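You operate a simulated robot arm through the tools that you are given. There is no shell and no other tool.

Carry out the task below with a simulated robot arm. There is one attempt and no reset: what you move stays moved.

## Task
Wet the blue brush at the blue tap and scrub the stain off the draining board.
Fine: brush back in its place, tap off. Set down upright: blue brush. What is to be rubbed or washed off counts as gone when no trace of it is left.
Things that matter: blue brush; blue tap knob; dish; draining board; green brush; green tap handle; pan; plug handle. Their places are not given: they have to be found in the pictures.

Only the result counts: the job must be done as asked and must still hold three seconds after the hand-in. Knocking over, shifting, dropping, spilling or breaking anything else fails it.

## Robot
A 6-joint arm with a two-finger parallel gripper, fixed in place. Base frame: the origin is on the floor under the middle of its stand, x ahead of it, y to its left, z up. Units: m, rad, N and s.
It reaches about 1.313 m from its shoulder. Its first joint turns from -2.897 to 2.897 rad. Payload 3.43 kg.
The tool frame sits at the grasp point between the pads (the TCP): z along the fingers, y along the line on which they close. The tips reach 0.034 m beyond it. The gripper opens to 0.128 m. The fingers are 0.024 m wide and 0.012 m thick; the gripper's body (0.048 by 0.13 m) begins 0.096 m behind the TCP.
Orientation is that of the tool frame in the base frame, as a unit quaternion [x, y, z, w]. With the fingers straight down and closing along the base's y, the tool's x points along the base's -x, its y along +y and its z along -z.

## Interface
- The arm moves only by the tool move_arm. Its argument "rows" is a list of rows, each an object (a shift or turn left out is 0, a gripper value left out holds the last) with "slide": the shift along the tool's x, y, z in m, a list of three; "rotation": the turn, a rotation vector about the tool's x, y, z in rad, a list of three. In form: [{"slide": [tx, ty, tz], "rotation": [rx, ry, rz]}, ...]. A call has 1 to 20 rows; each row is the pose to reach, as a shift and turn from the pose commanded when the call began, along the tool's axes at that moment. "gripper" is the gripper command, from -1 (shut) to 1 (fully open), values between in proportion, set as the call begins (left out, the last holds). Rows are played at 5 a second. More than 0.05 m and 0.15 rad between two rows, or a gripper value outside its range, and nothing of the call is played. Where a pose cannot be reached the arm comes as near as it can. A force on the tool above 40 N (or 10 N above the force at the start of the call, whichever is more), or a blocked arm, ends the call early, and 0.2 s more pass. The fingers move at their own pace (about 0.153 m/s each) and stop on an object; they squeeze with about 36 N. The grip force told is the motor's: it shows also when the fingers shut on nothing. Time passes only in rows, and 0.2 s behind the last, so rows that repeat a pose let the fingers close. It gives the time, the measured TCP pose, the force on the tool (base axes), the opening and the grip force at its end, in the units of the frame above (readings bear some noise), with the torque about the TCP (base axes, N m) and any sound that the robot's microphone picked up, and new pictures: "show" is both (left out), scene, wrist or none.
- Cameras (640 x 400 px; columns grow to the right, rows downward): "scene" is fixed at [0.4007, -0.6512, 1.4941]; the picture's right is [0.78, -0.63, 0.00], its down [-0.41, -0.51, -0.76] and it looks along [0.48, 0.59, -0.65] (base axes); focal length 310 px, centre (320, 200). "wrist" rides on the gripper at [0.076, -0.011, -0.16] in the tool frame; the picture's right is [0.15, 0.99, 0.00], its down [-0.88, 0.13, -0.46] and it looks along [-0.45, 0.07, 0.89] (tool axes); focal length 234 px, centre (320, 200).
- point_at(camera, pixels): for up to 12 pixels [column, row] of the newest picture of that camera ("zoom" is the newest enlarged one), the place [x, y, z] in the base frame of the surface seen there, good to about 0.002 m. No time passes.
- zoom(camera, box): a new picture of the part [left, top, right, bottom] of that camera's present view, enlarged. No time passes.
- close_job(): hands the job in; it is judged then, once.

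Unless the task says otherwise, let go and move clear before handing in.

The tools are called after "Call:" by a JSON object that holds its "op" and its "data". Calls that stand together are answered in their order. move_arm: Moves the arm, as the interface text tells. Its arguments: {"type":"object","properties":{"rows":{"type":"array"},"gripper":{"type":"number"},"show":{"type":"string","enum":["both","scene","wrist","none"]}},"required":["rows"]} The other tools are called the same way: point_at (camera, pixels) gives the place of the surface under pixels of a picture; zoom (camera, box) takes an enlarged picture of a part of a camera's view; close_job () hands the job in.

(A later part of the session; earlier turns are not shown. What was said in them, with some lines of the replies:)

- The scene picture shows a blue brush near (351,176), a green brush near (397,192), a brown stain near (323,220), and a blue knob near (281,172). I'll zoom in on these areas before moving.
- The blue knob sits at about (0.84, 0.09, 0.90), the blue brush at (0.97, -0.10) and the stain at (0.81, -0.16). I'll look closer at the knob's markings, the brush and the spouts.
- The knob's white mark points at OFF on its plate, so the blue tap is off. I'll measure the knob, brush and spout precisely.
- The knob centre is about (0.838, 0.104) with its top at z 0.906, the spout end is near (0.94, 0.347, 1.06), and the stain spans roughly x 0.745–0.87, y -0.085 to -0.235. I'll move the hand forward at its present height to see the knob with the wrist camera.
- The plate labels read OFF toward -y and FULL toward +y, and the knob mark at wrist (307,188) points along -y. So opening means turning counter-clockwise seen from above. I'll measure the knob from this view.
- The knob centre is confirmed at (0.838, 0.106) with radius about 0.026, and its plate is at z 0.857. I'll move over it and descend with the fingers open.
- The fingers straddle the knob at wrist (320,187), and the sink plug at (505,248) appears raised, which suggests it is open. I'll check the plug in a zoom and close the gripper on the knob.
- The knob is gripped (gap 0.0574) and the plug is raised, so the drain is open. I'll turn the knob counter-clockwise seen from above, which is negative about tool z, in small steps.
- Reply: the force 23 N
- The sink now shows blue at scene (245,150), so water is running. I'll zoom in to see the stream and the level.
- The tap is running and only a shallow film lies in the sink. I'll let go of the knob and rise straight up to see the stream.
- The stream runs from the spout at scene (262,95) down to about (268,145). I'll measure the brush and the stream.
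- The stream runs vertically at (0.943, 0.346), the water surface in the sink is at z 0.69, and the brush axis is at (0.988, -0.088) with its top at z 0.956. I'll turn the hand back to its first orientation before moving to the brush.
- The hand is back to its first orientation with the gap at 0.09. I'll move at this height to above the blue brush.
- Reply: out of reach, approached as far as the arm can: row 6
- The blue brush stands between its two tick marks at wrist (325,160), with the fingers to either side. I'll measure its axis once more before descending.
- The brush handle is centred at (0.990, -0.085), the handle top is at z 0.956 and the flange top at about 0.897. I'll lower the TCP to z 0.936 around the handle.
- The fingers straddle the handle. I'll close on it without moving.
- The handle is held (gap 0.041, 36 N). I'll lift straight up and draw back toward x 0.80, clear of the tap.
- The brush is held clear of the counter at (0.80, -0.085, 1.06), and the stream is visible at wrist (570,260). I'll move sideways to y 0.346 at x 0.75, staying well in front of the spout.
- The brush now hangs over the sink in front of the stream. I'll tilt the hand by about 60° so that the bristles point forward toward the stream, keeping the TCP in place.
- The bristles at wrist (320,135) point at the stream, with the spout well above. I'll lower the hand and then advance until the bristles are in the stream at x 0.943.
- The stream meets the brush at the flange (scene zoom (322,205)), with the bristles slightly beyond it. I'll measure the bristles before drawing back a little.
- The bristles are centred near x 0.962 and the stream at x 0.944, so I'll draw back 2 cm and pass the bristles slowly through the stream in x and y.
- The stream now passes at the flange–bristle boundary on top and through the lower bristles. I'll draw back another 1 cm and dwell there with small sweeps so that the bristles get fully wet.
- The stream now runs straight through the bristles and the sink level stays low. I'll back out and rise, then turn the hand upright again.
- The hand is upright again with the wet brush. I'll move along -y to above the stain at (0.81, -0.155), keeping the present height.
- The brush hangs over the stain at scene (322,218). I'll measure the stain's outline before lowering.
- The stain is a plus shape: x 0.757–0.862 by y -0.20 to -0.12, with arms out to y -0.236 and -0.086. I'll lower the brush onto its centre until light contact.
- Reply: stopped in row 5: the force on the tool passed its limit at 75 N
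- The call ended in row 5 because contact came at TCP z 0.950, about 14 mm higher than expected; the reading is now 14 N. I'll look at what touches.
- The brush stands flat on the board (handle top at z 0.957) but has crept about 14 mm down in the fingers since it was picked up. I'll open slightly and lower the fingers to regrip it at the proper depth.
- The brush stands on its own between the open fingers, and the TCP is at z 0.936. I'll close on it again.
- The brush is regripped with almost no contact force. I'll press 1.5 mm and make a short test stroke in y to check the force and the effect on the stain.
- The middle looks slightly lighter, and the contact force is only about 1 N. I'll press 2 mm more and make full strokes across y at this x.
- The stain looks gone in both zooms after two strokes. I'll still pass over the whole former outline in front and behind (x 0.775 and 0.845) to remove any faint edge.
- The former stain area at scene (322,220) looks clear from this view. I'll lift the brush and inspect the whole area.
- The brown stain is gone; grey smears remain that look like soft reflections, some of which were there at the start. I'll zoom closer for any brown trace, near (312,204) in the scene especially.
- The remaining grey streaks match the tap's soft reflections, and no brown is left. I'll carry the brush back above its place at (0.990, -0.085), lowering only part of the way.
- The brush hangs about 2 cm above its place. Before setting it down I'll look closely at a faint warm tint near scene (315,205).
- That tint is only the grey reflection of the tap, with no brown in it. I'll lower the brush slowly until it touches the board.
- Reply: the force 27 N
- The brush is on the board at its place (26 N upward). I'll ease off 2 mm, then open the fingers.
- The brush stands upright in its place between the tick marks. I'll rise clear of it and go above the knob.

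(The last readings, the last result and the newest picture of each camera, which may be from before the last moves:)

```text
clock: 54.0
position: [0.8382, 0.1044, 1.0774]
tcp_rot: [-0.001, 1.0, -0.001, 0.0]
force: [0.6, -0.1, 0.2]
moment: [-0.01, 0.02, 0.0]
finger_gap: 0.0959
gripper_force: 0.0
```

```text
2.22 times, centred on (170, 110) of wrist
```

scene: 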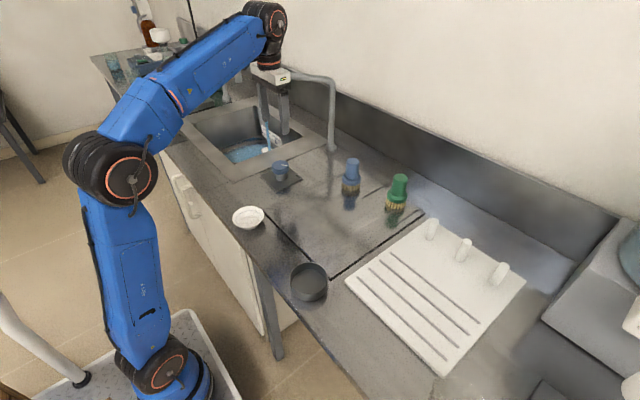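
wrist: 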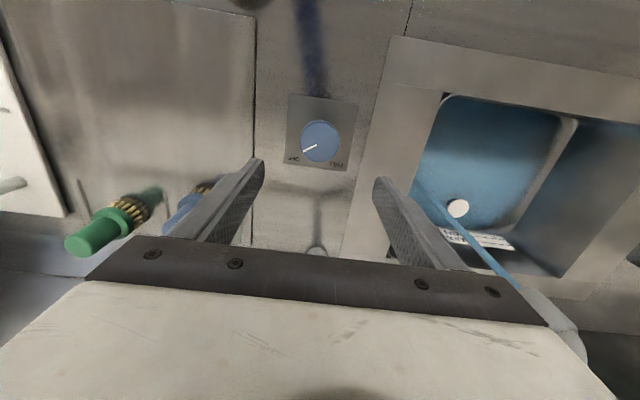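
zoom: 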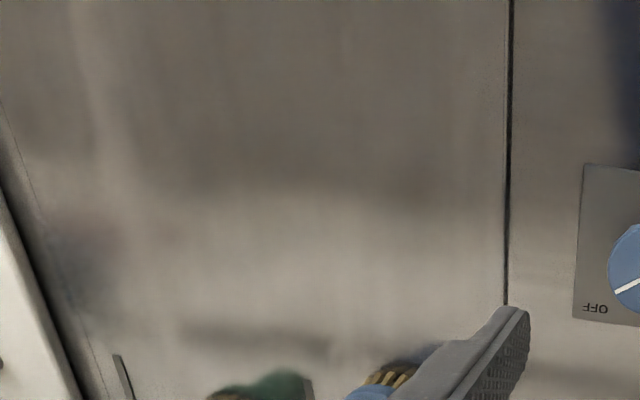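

The board looks clean from both cameras, and the brush is back within about 2 mm of its old spot. The knob mark still shows the open angle, so I'll turn the hand to the angle where I released it and descend over it.

Call:
{"op": "move_arm", "data": {"rows": [{"rotation": [0, 0, -0.12]}, {"rotation": [0, 0, -0.24], "slide": [0, 0, 0.02]}, {"rotation": [0, 0, -0.36], "slide": [0, 0, 0.04]}, {"rotation": [0, 0, -0.48], "slide": [0, 0, 0.06]}, {"rotation": [0, 0, -0.6], "slide": [0, 0, 0.08]}, {"rotation": [0, 0, -0.6], "slide": [0, 0, 0.11]}, {"rotation": [0, 0, -0.6], "slide": [0, 0, 0.14]}, {"rotation": [0, 0, -0.6], "slide": [0, 0, 0.16]}, {"rotation": [0, 0, -0.6], "slide": [0, 0, 0.1768]}, {"rotation": [0, 0, -0.6], "slide": [0, 0, 0.1768]}], "gripper": 0.6}}

```text
clock: 56.2
position: [0.8372, 0.1046, 0.9029]
tcp_rot: [-0.296, 0.955, 0.0, -0.001]
force: [-0.3, 0.9, -0.7]
moment: [-0.02, 0.02, 0.02]
finger_gap: 0.1025
gripper_force: 0.1
```

scene: 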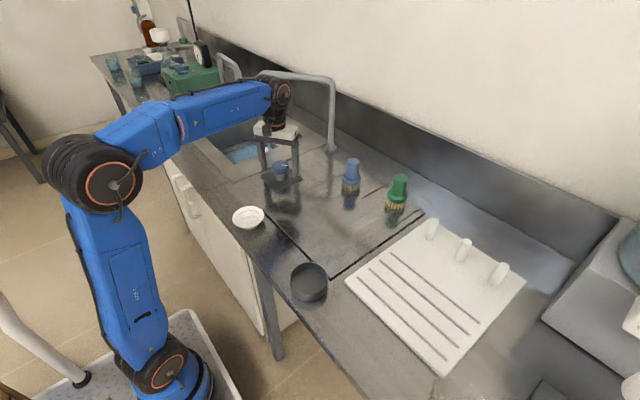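
wrist: 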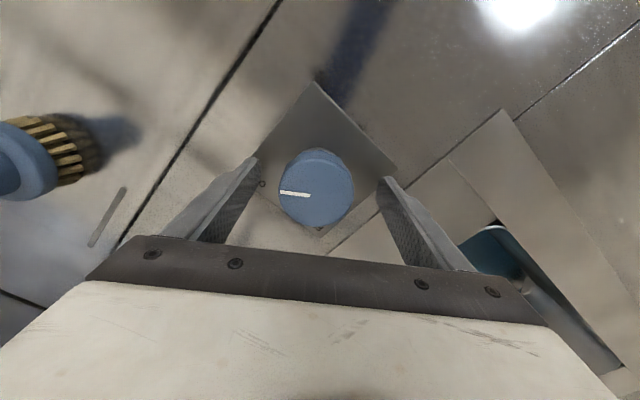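

The fingers straddle the knob at the release angle. I'll close on it.

Call:
{"op": "move_arm", "data": {"rows": [{"slide": [0, 0, 0]}, {"slide": [0, 0, 0]}, {"slide": [0, 0, 0]}], "gripper": -1, "show": "wrist"}}

```text
clock: 57.0
position: [0.8368, 0.1039, 0.9024]
tcp_rot: [-0.294, 0.956, -0.001, 0.0]
force: [23.2, -28.7, 2.9]
moment: [-0.7, -0.45, -0.05]
finger_gap: 0.0575
gripper_force: 45.1
```

wrist: 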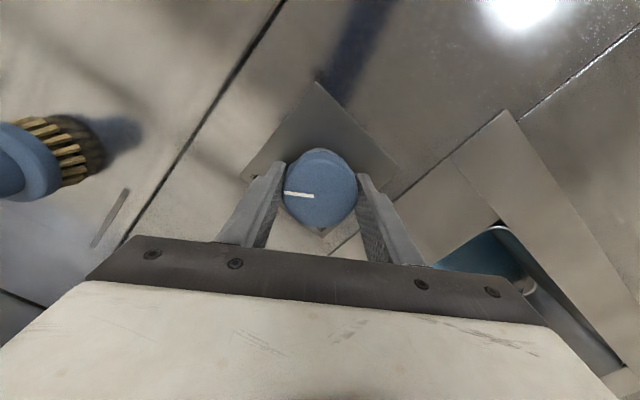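

The knob is gripped but the lateral force is 37 N, because the hand sits slightly off the knob's axis along the closing line. I'll shift about 1.5 mm along tool -y to relieve it.

Call:
{"op": "move_arm", "data": {"rows": [{"slide": [0, -0.0007, 0]}, {"slide": [0, -0.0015, 0]}, {"slide": [0, -0.0015, 0]}], "show": "none"}}

```text
clock: 57.8
position: [0.8399, 0.1049, 0.9034]
tcp_rot: [-0.296, 0.955, 0.0, -0.001]
force: [17.3, -27.5, 5.3]
moment: [-0.39, -0.32, -0.05]
finger_gap: 0.0576
gripper_force: 44.7
```

Call:
{"op": "move_arm", "data": {"rows": [{"slide": [0, -0.001, 0]}, {"slide": [0, -0.002, 0]}, {"slide": [0, -0.002, 0]}], "show": "none"}}

```text
clock: 58.6
position: [0.8399, 0.1046, 0.9032]
tcp_rot: [-0.297, 0.955, 0.0, -0.001]
force: [0.8, -5.1, 10.9]
moment: [0.45, -0.19, -0.01]
finger_gap: 0.0576
gripper_force: 45.2
```

The lateral force is down to 5 N. I'll turn the knob clockwise, back by the same 0.6 rad and slightly past it toward OFF.

Call:
{"op": "move_arm", "data": {"rows": [{"rotation": [0, 0, 0.1]}, {"rotation": [0, 0, 0.2]}, {"rotation": [0, 0, 0.3]}, {"rotation": [0, 0, 0.4]}, {"rotation": [0, 0, 0.5]}, {"rotation": [0, 0, 0.58]}, {"rotation": [0, 0, 0.62]}, {"rotation": [0, 0, 0.64]}, {"rotation": [0, 0, 0.64]}]}}

Call:
{"op": "zoom", "data": {"camera": "scene", "box": [180, 60, 350, 190]}}

```text
clock: 60.1
position: [0.8382, 0.1056, 0.9026]
tcp_rot: [-0.009, 1.0, 0.001, 0.0]
force: [-7.3, 19.9, 0.4]
moment: [-0.02, -0.05, 0.04]
finger_gap: 0.058
gripper_force: 44.6
stopped in row 7: the force on the tool passed its limit at 41 N (the readings are from after the stop); the commanded pose is now the measured one
```

scene: 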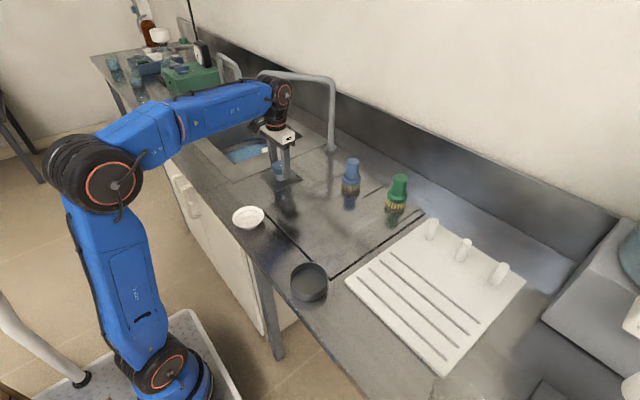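
wrist: 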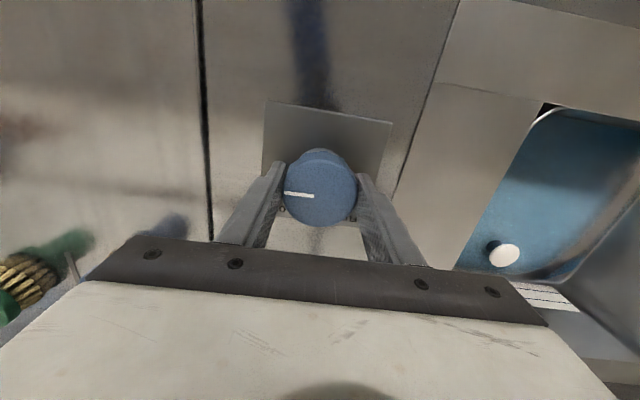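

```text
3.08 times, centred on (265, 125) of scene
```

zoom: 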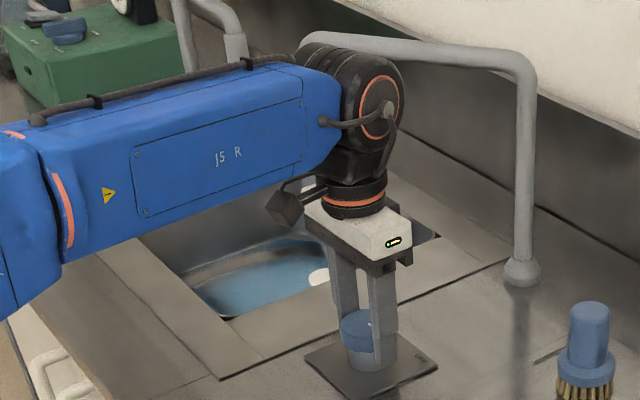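

The knob is nearly back at its start angle (0.02 rad short), and the call stopped on a side force of 41 N. I also see a faint brownish patch at wrist (20,128), so I'll check that before anything else.

Call:
{"op": "zoom", "data": {"camera": "wrist", "box": [0, 60, 120, 180]}}

Call:
{"op": "point_at", "data": {"camera": "wrist", "pixels": [[5, 120], [20, 128], [40, 130], [60, 125], [10, 150]]}}

Call:
{"op": "zoom", "data": {"camera": "wrist", "box": [260, 130, 400, 230]}}

Call:
{"op": "zoom", "data": {"camera": "scene", "box": [285, 180, 385, 260]}}

```text
3.33 times, centred on (60, 120) of wrist
```

zoom: 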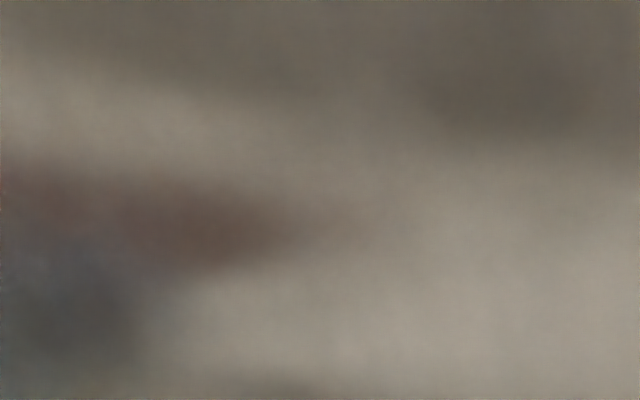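

```text
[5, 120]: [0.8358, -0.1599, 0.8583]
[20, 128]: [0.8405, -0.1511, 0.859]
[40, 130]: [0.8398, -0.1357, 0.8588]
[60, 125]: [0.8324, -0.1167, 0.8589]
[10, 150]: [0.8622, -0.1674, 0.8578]
```

```text
4.00 times, centred on (330, 180) of wrist
```

zoom: 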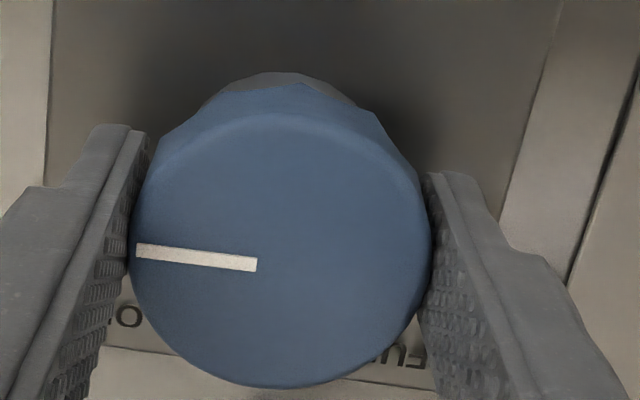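

```text
5.00 times, centred on (335, 220) of scene
```

zoom: 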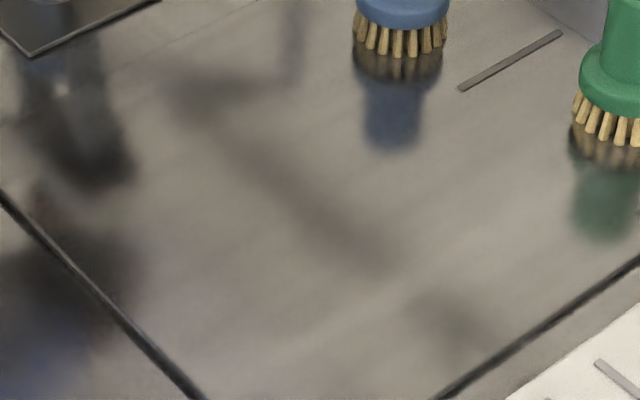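

The reddish patch moves with the camera and is absent at that spot in the scene view, so it is a reflection of things on the right. I'll ease the side force by shifting along +y and finish the turn to OFF.

Call:
{"op": "move_arm", "data": {"rows": [{"slide": [0, 0.001, 0]}, {"slide": [0, 0.0015, 0]}, {"slide": [0, 0.0015, 0], "rotation": [0, 0, 0.02]}, {"slide": [0, 0.0015, 0], "rotation": [0, 0, 0.04]}, {"slide": [0, 0.0015, 0], "rotation": [0, 0, 0.06]}, {"slide": [0, 0.0015, 0], "rotation": [0, 0, 0.06]}]}}

Call:
{"op": "zoom", "data": {"camera": "wrist", "box": [260, 130, 400, 230]}}

```text
clock: 61.5
position: [0.8393, 0.1041, 0.902]
tcp_rot: [0.021, 1.0, 0.001, -0.001]
force: [-4.9, 16.7, 7.1]
moment: [0.25, -0.14, 0.87]
finger_gap: 0.0576
gripper_force: 45.3
```

scene: 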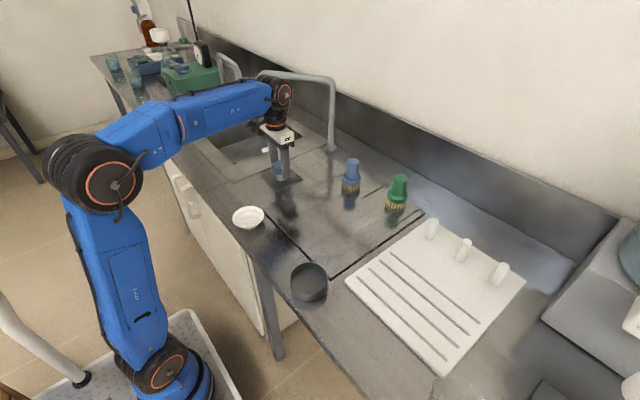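
wrist: 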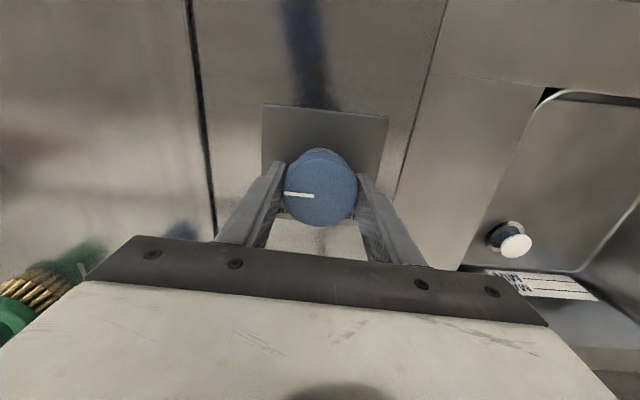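

```text
4.00 times, centred on (330, 180) of wrist
```

zoom: 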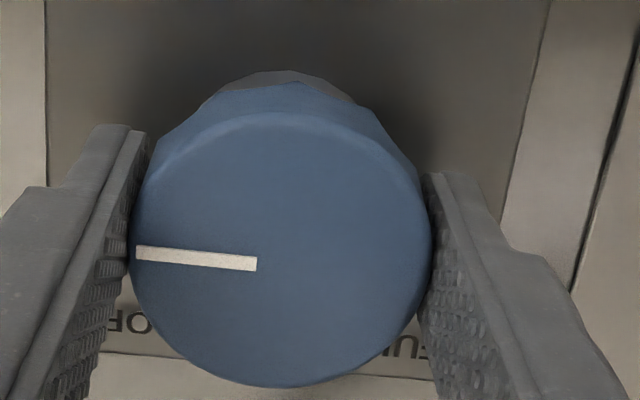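

The sink is now empty and the moment about z has risen to 0.87 N m, so the knob is at its OFF stop. I'll let go and rise.

Call:
{"op": "move_arm", "data": {"rows": [{"slide": [0, 0, 0]}, {"slide": [0, 0, 0]}, {"slide": [0, 0, 0]}, {"slide": [0, 0, -0.03]}, {"slide": [0, 0, -0.07]}, {"slide": [0, 0, -0.11]}, {"slide": [0, 0, -0.15]}, {"slide": [0, 0, -0.19]}, {"slide": [0.04, 0, -0.22]}, {"slide": [0.08, 0, -0.22]}, {"slide": [0.12, 0, -0.22]}, {"slide": [0.16, 0, -0.22]}, {"slide": [0.2, 0, -0.22]}], "gripper": 0.8}}

Call:
{"op": "zoom", "data": {"camera": "scene", "box": [180, 60, 310, 190]}}

Call:
{"op": "zoom", "data": {"camera": "scene", "box": [220, 130, 440, 300]}}

Call:
{"op": "zoom", "data": {"camera": "scene", "box": [290, 190, 360, 250]}}

Call:
{"op": "zoom", "data": {"camera": "wrist", "box": [60, 80, 260, 220]}}

```text
clock: 64.3
position: [0.6386, 0.1134, 1.1217]
tcp_rot: [0.023, 1.0, 0.0, -0.003]
force: [0.5, 1.1, -0.4]
moment: [-0.05, 0.06, -0.02]
finger_gap: 0.1152
gripper_force: 0.1
```

scene: 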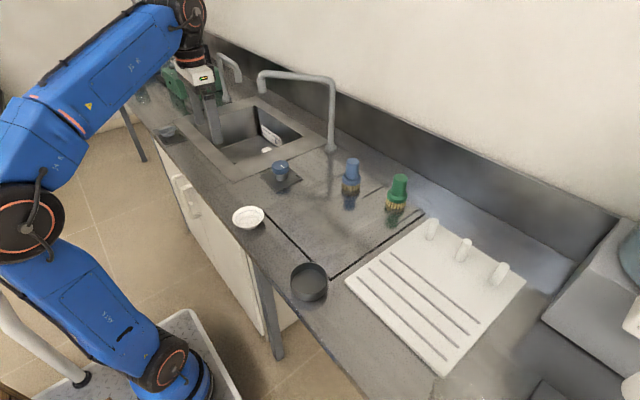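
wrist: 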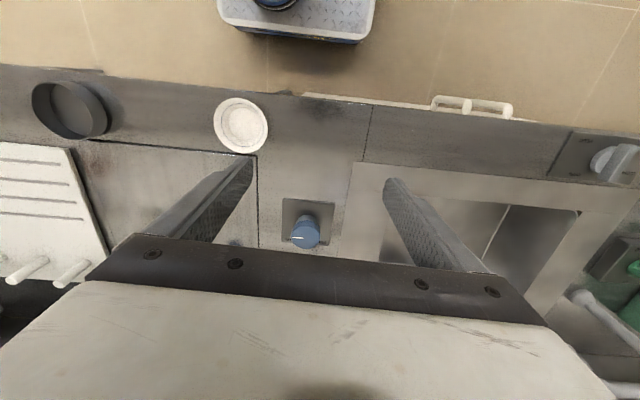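

```text
3.08 times, centred on (245, 125) of scene
```

zoom: 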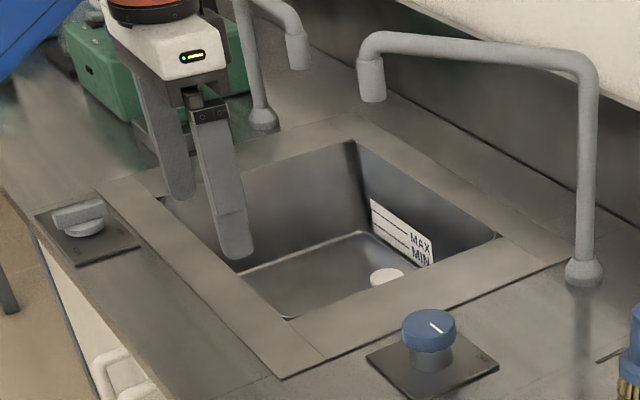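

```text
2.35 times, centred on (330, 215) of scene
```

zoom: 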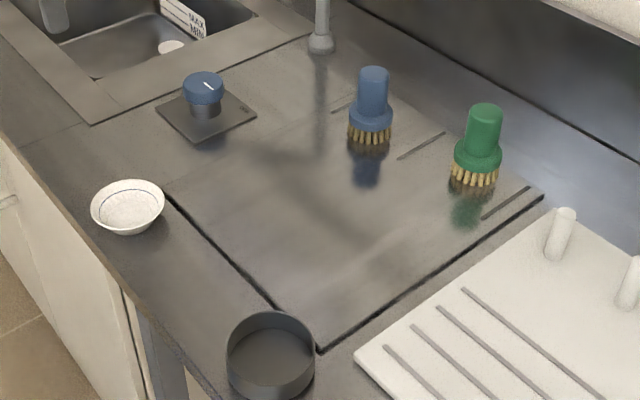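

```text
6.67 times, centred on (325, 220) of scene
```

zoom: 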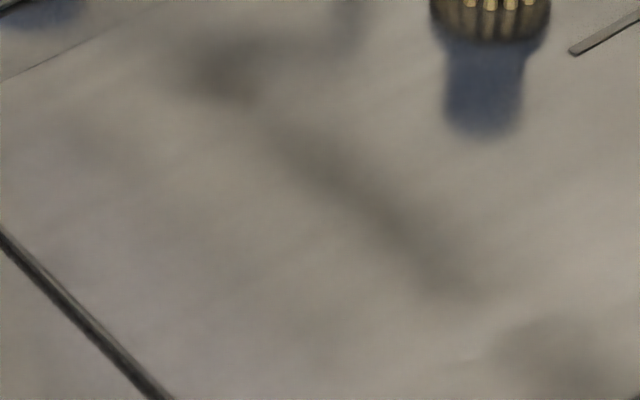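

```text
2.86 times, centred on (160, 150) of wrist
```

zoom: 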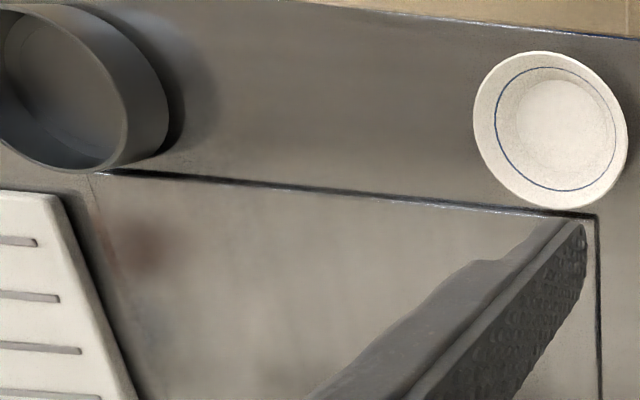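

The tap is off with the sink drained, the knob mark is back at OFF, and the brush, dish and pan look as at the start. I'll take one last wrist view right over the cleaned area to be sure no trace is left.

Call:
{"op": "move_arm", "data": {"rows": [{"slide": [-0.01, -0.04, 0]}, {"slide": [-0.02, -0.08, 0]}, {"slide": [-0.03, -0.12, 0]}, {"slide": [-0.04, -0.16, 0]}, {"slide": [-0.05, -0.2, 0.01]}, {"slide": [-0.06, -0.24, 0.02]}, {"slide": [-0.06, -0.265, 0.03]}, {"slide": [-0.06, -0.265, 0.03]}], "gripper": 1}}

Call:
{"op": "zoom", "data": {"camera": "wrist", "box": [220, 90, 420, 230]}}

Call:
{"op": "zoom", "data": {"camera": "wrist", "box": [100, 60, 500, 240]}}

```text
clock: 66.1
position: [0.6867, -0.154, 1.0925]
tcp_rot: [0.022, 1.0, 0.0, -0.001]
force: [-0.1, 0.7, 0.3]
moment: [0.02, -0.01, 0.0]
finger_gap: 0.1281
gripper_force: 0.2
```

scene: 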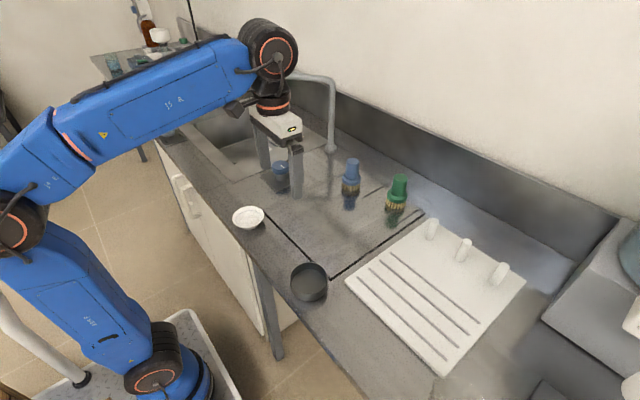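
wrist: 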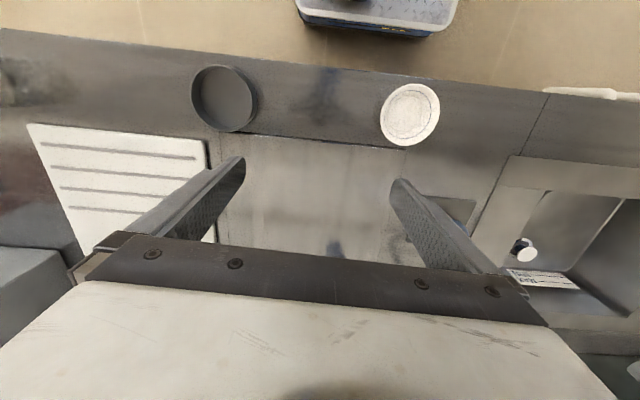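

```text
2.86 times, centred on (320, 160) of wrist
```

zoom: 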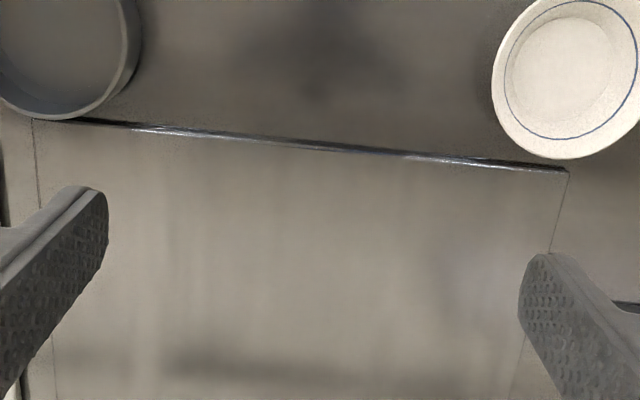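

```text
1.60 times, centred on (300, 150) of wrist
```

zoom: 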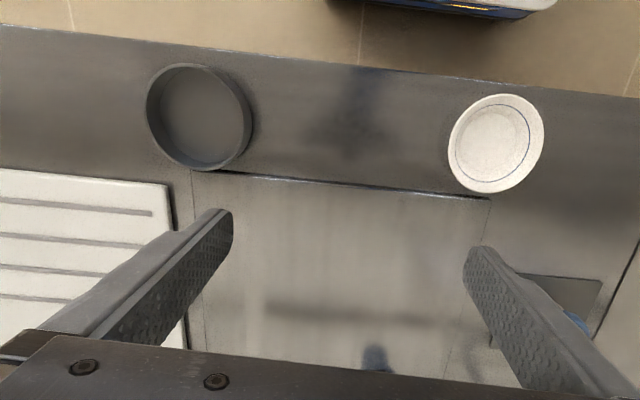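

From directly above, the board at wrist (320,190) is uniformly clean. The brush stands upright in its place, the tap is off, and the hand is clear of everything, so I'll hand the job in.

Call:
{"op": "close_job", "data": {}}

```text
The job is handed in.
```

The stain is scrubbed off the draining board. The blue brush is back upright in its place, and the blue tap is off. I handed the job in; no verdict came back with it.

- **Stain:** the last view from right above shows a clean board. The grey streaks still visible from the scene camera appear to be reflections of the tap and nearby objects.
- **Brush:** I held the bristles in the blue tap's stream before scrubbing. It now stands within about 2 mm of its starting spot, between its two tick marks.
- **Slip while carrying:** the brush slid about 14 mm down in the fingers, so it met the board early with a brief 75 N knock. I let it stand on the board, regripped it and carried on; it showed no visible damage.
- **Tap:** I turned the knob back until it hit its stop. Its mark is at OFF again and the sink has drained.
- **Everything else:** I did not touch the green brush, dish, pan, plug handle or green tap handle. Those in view at the end looked unmoved.
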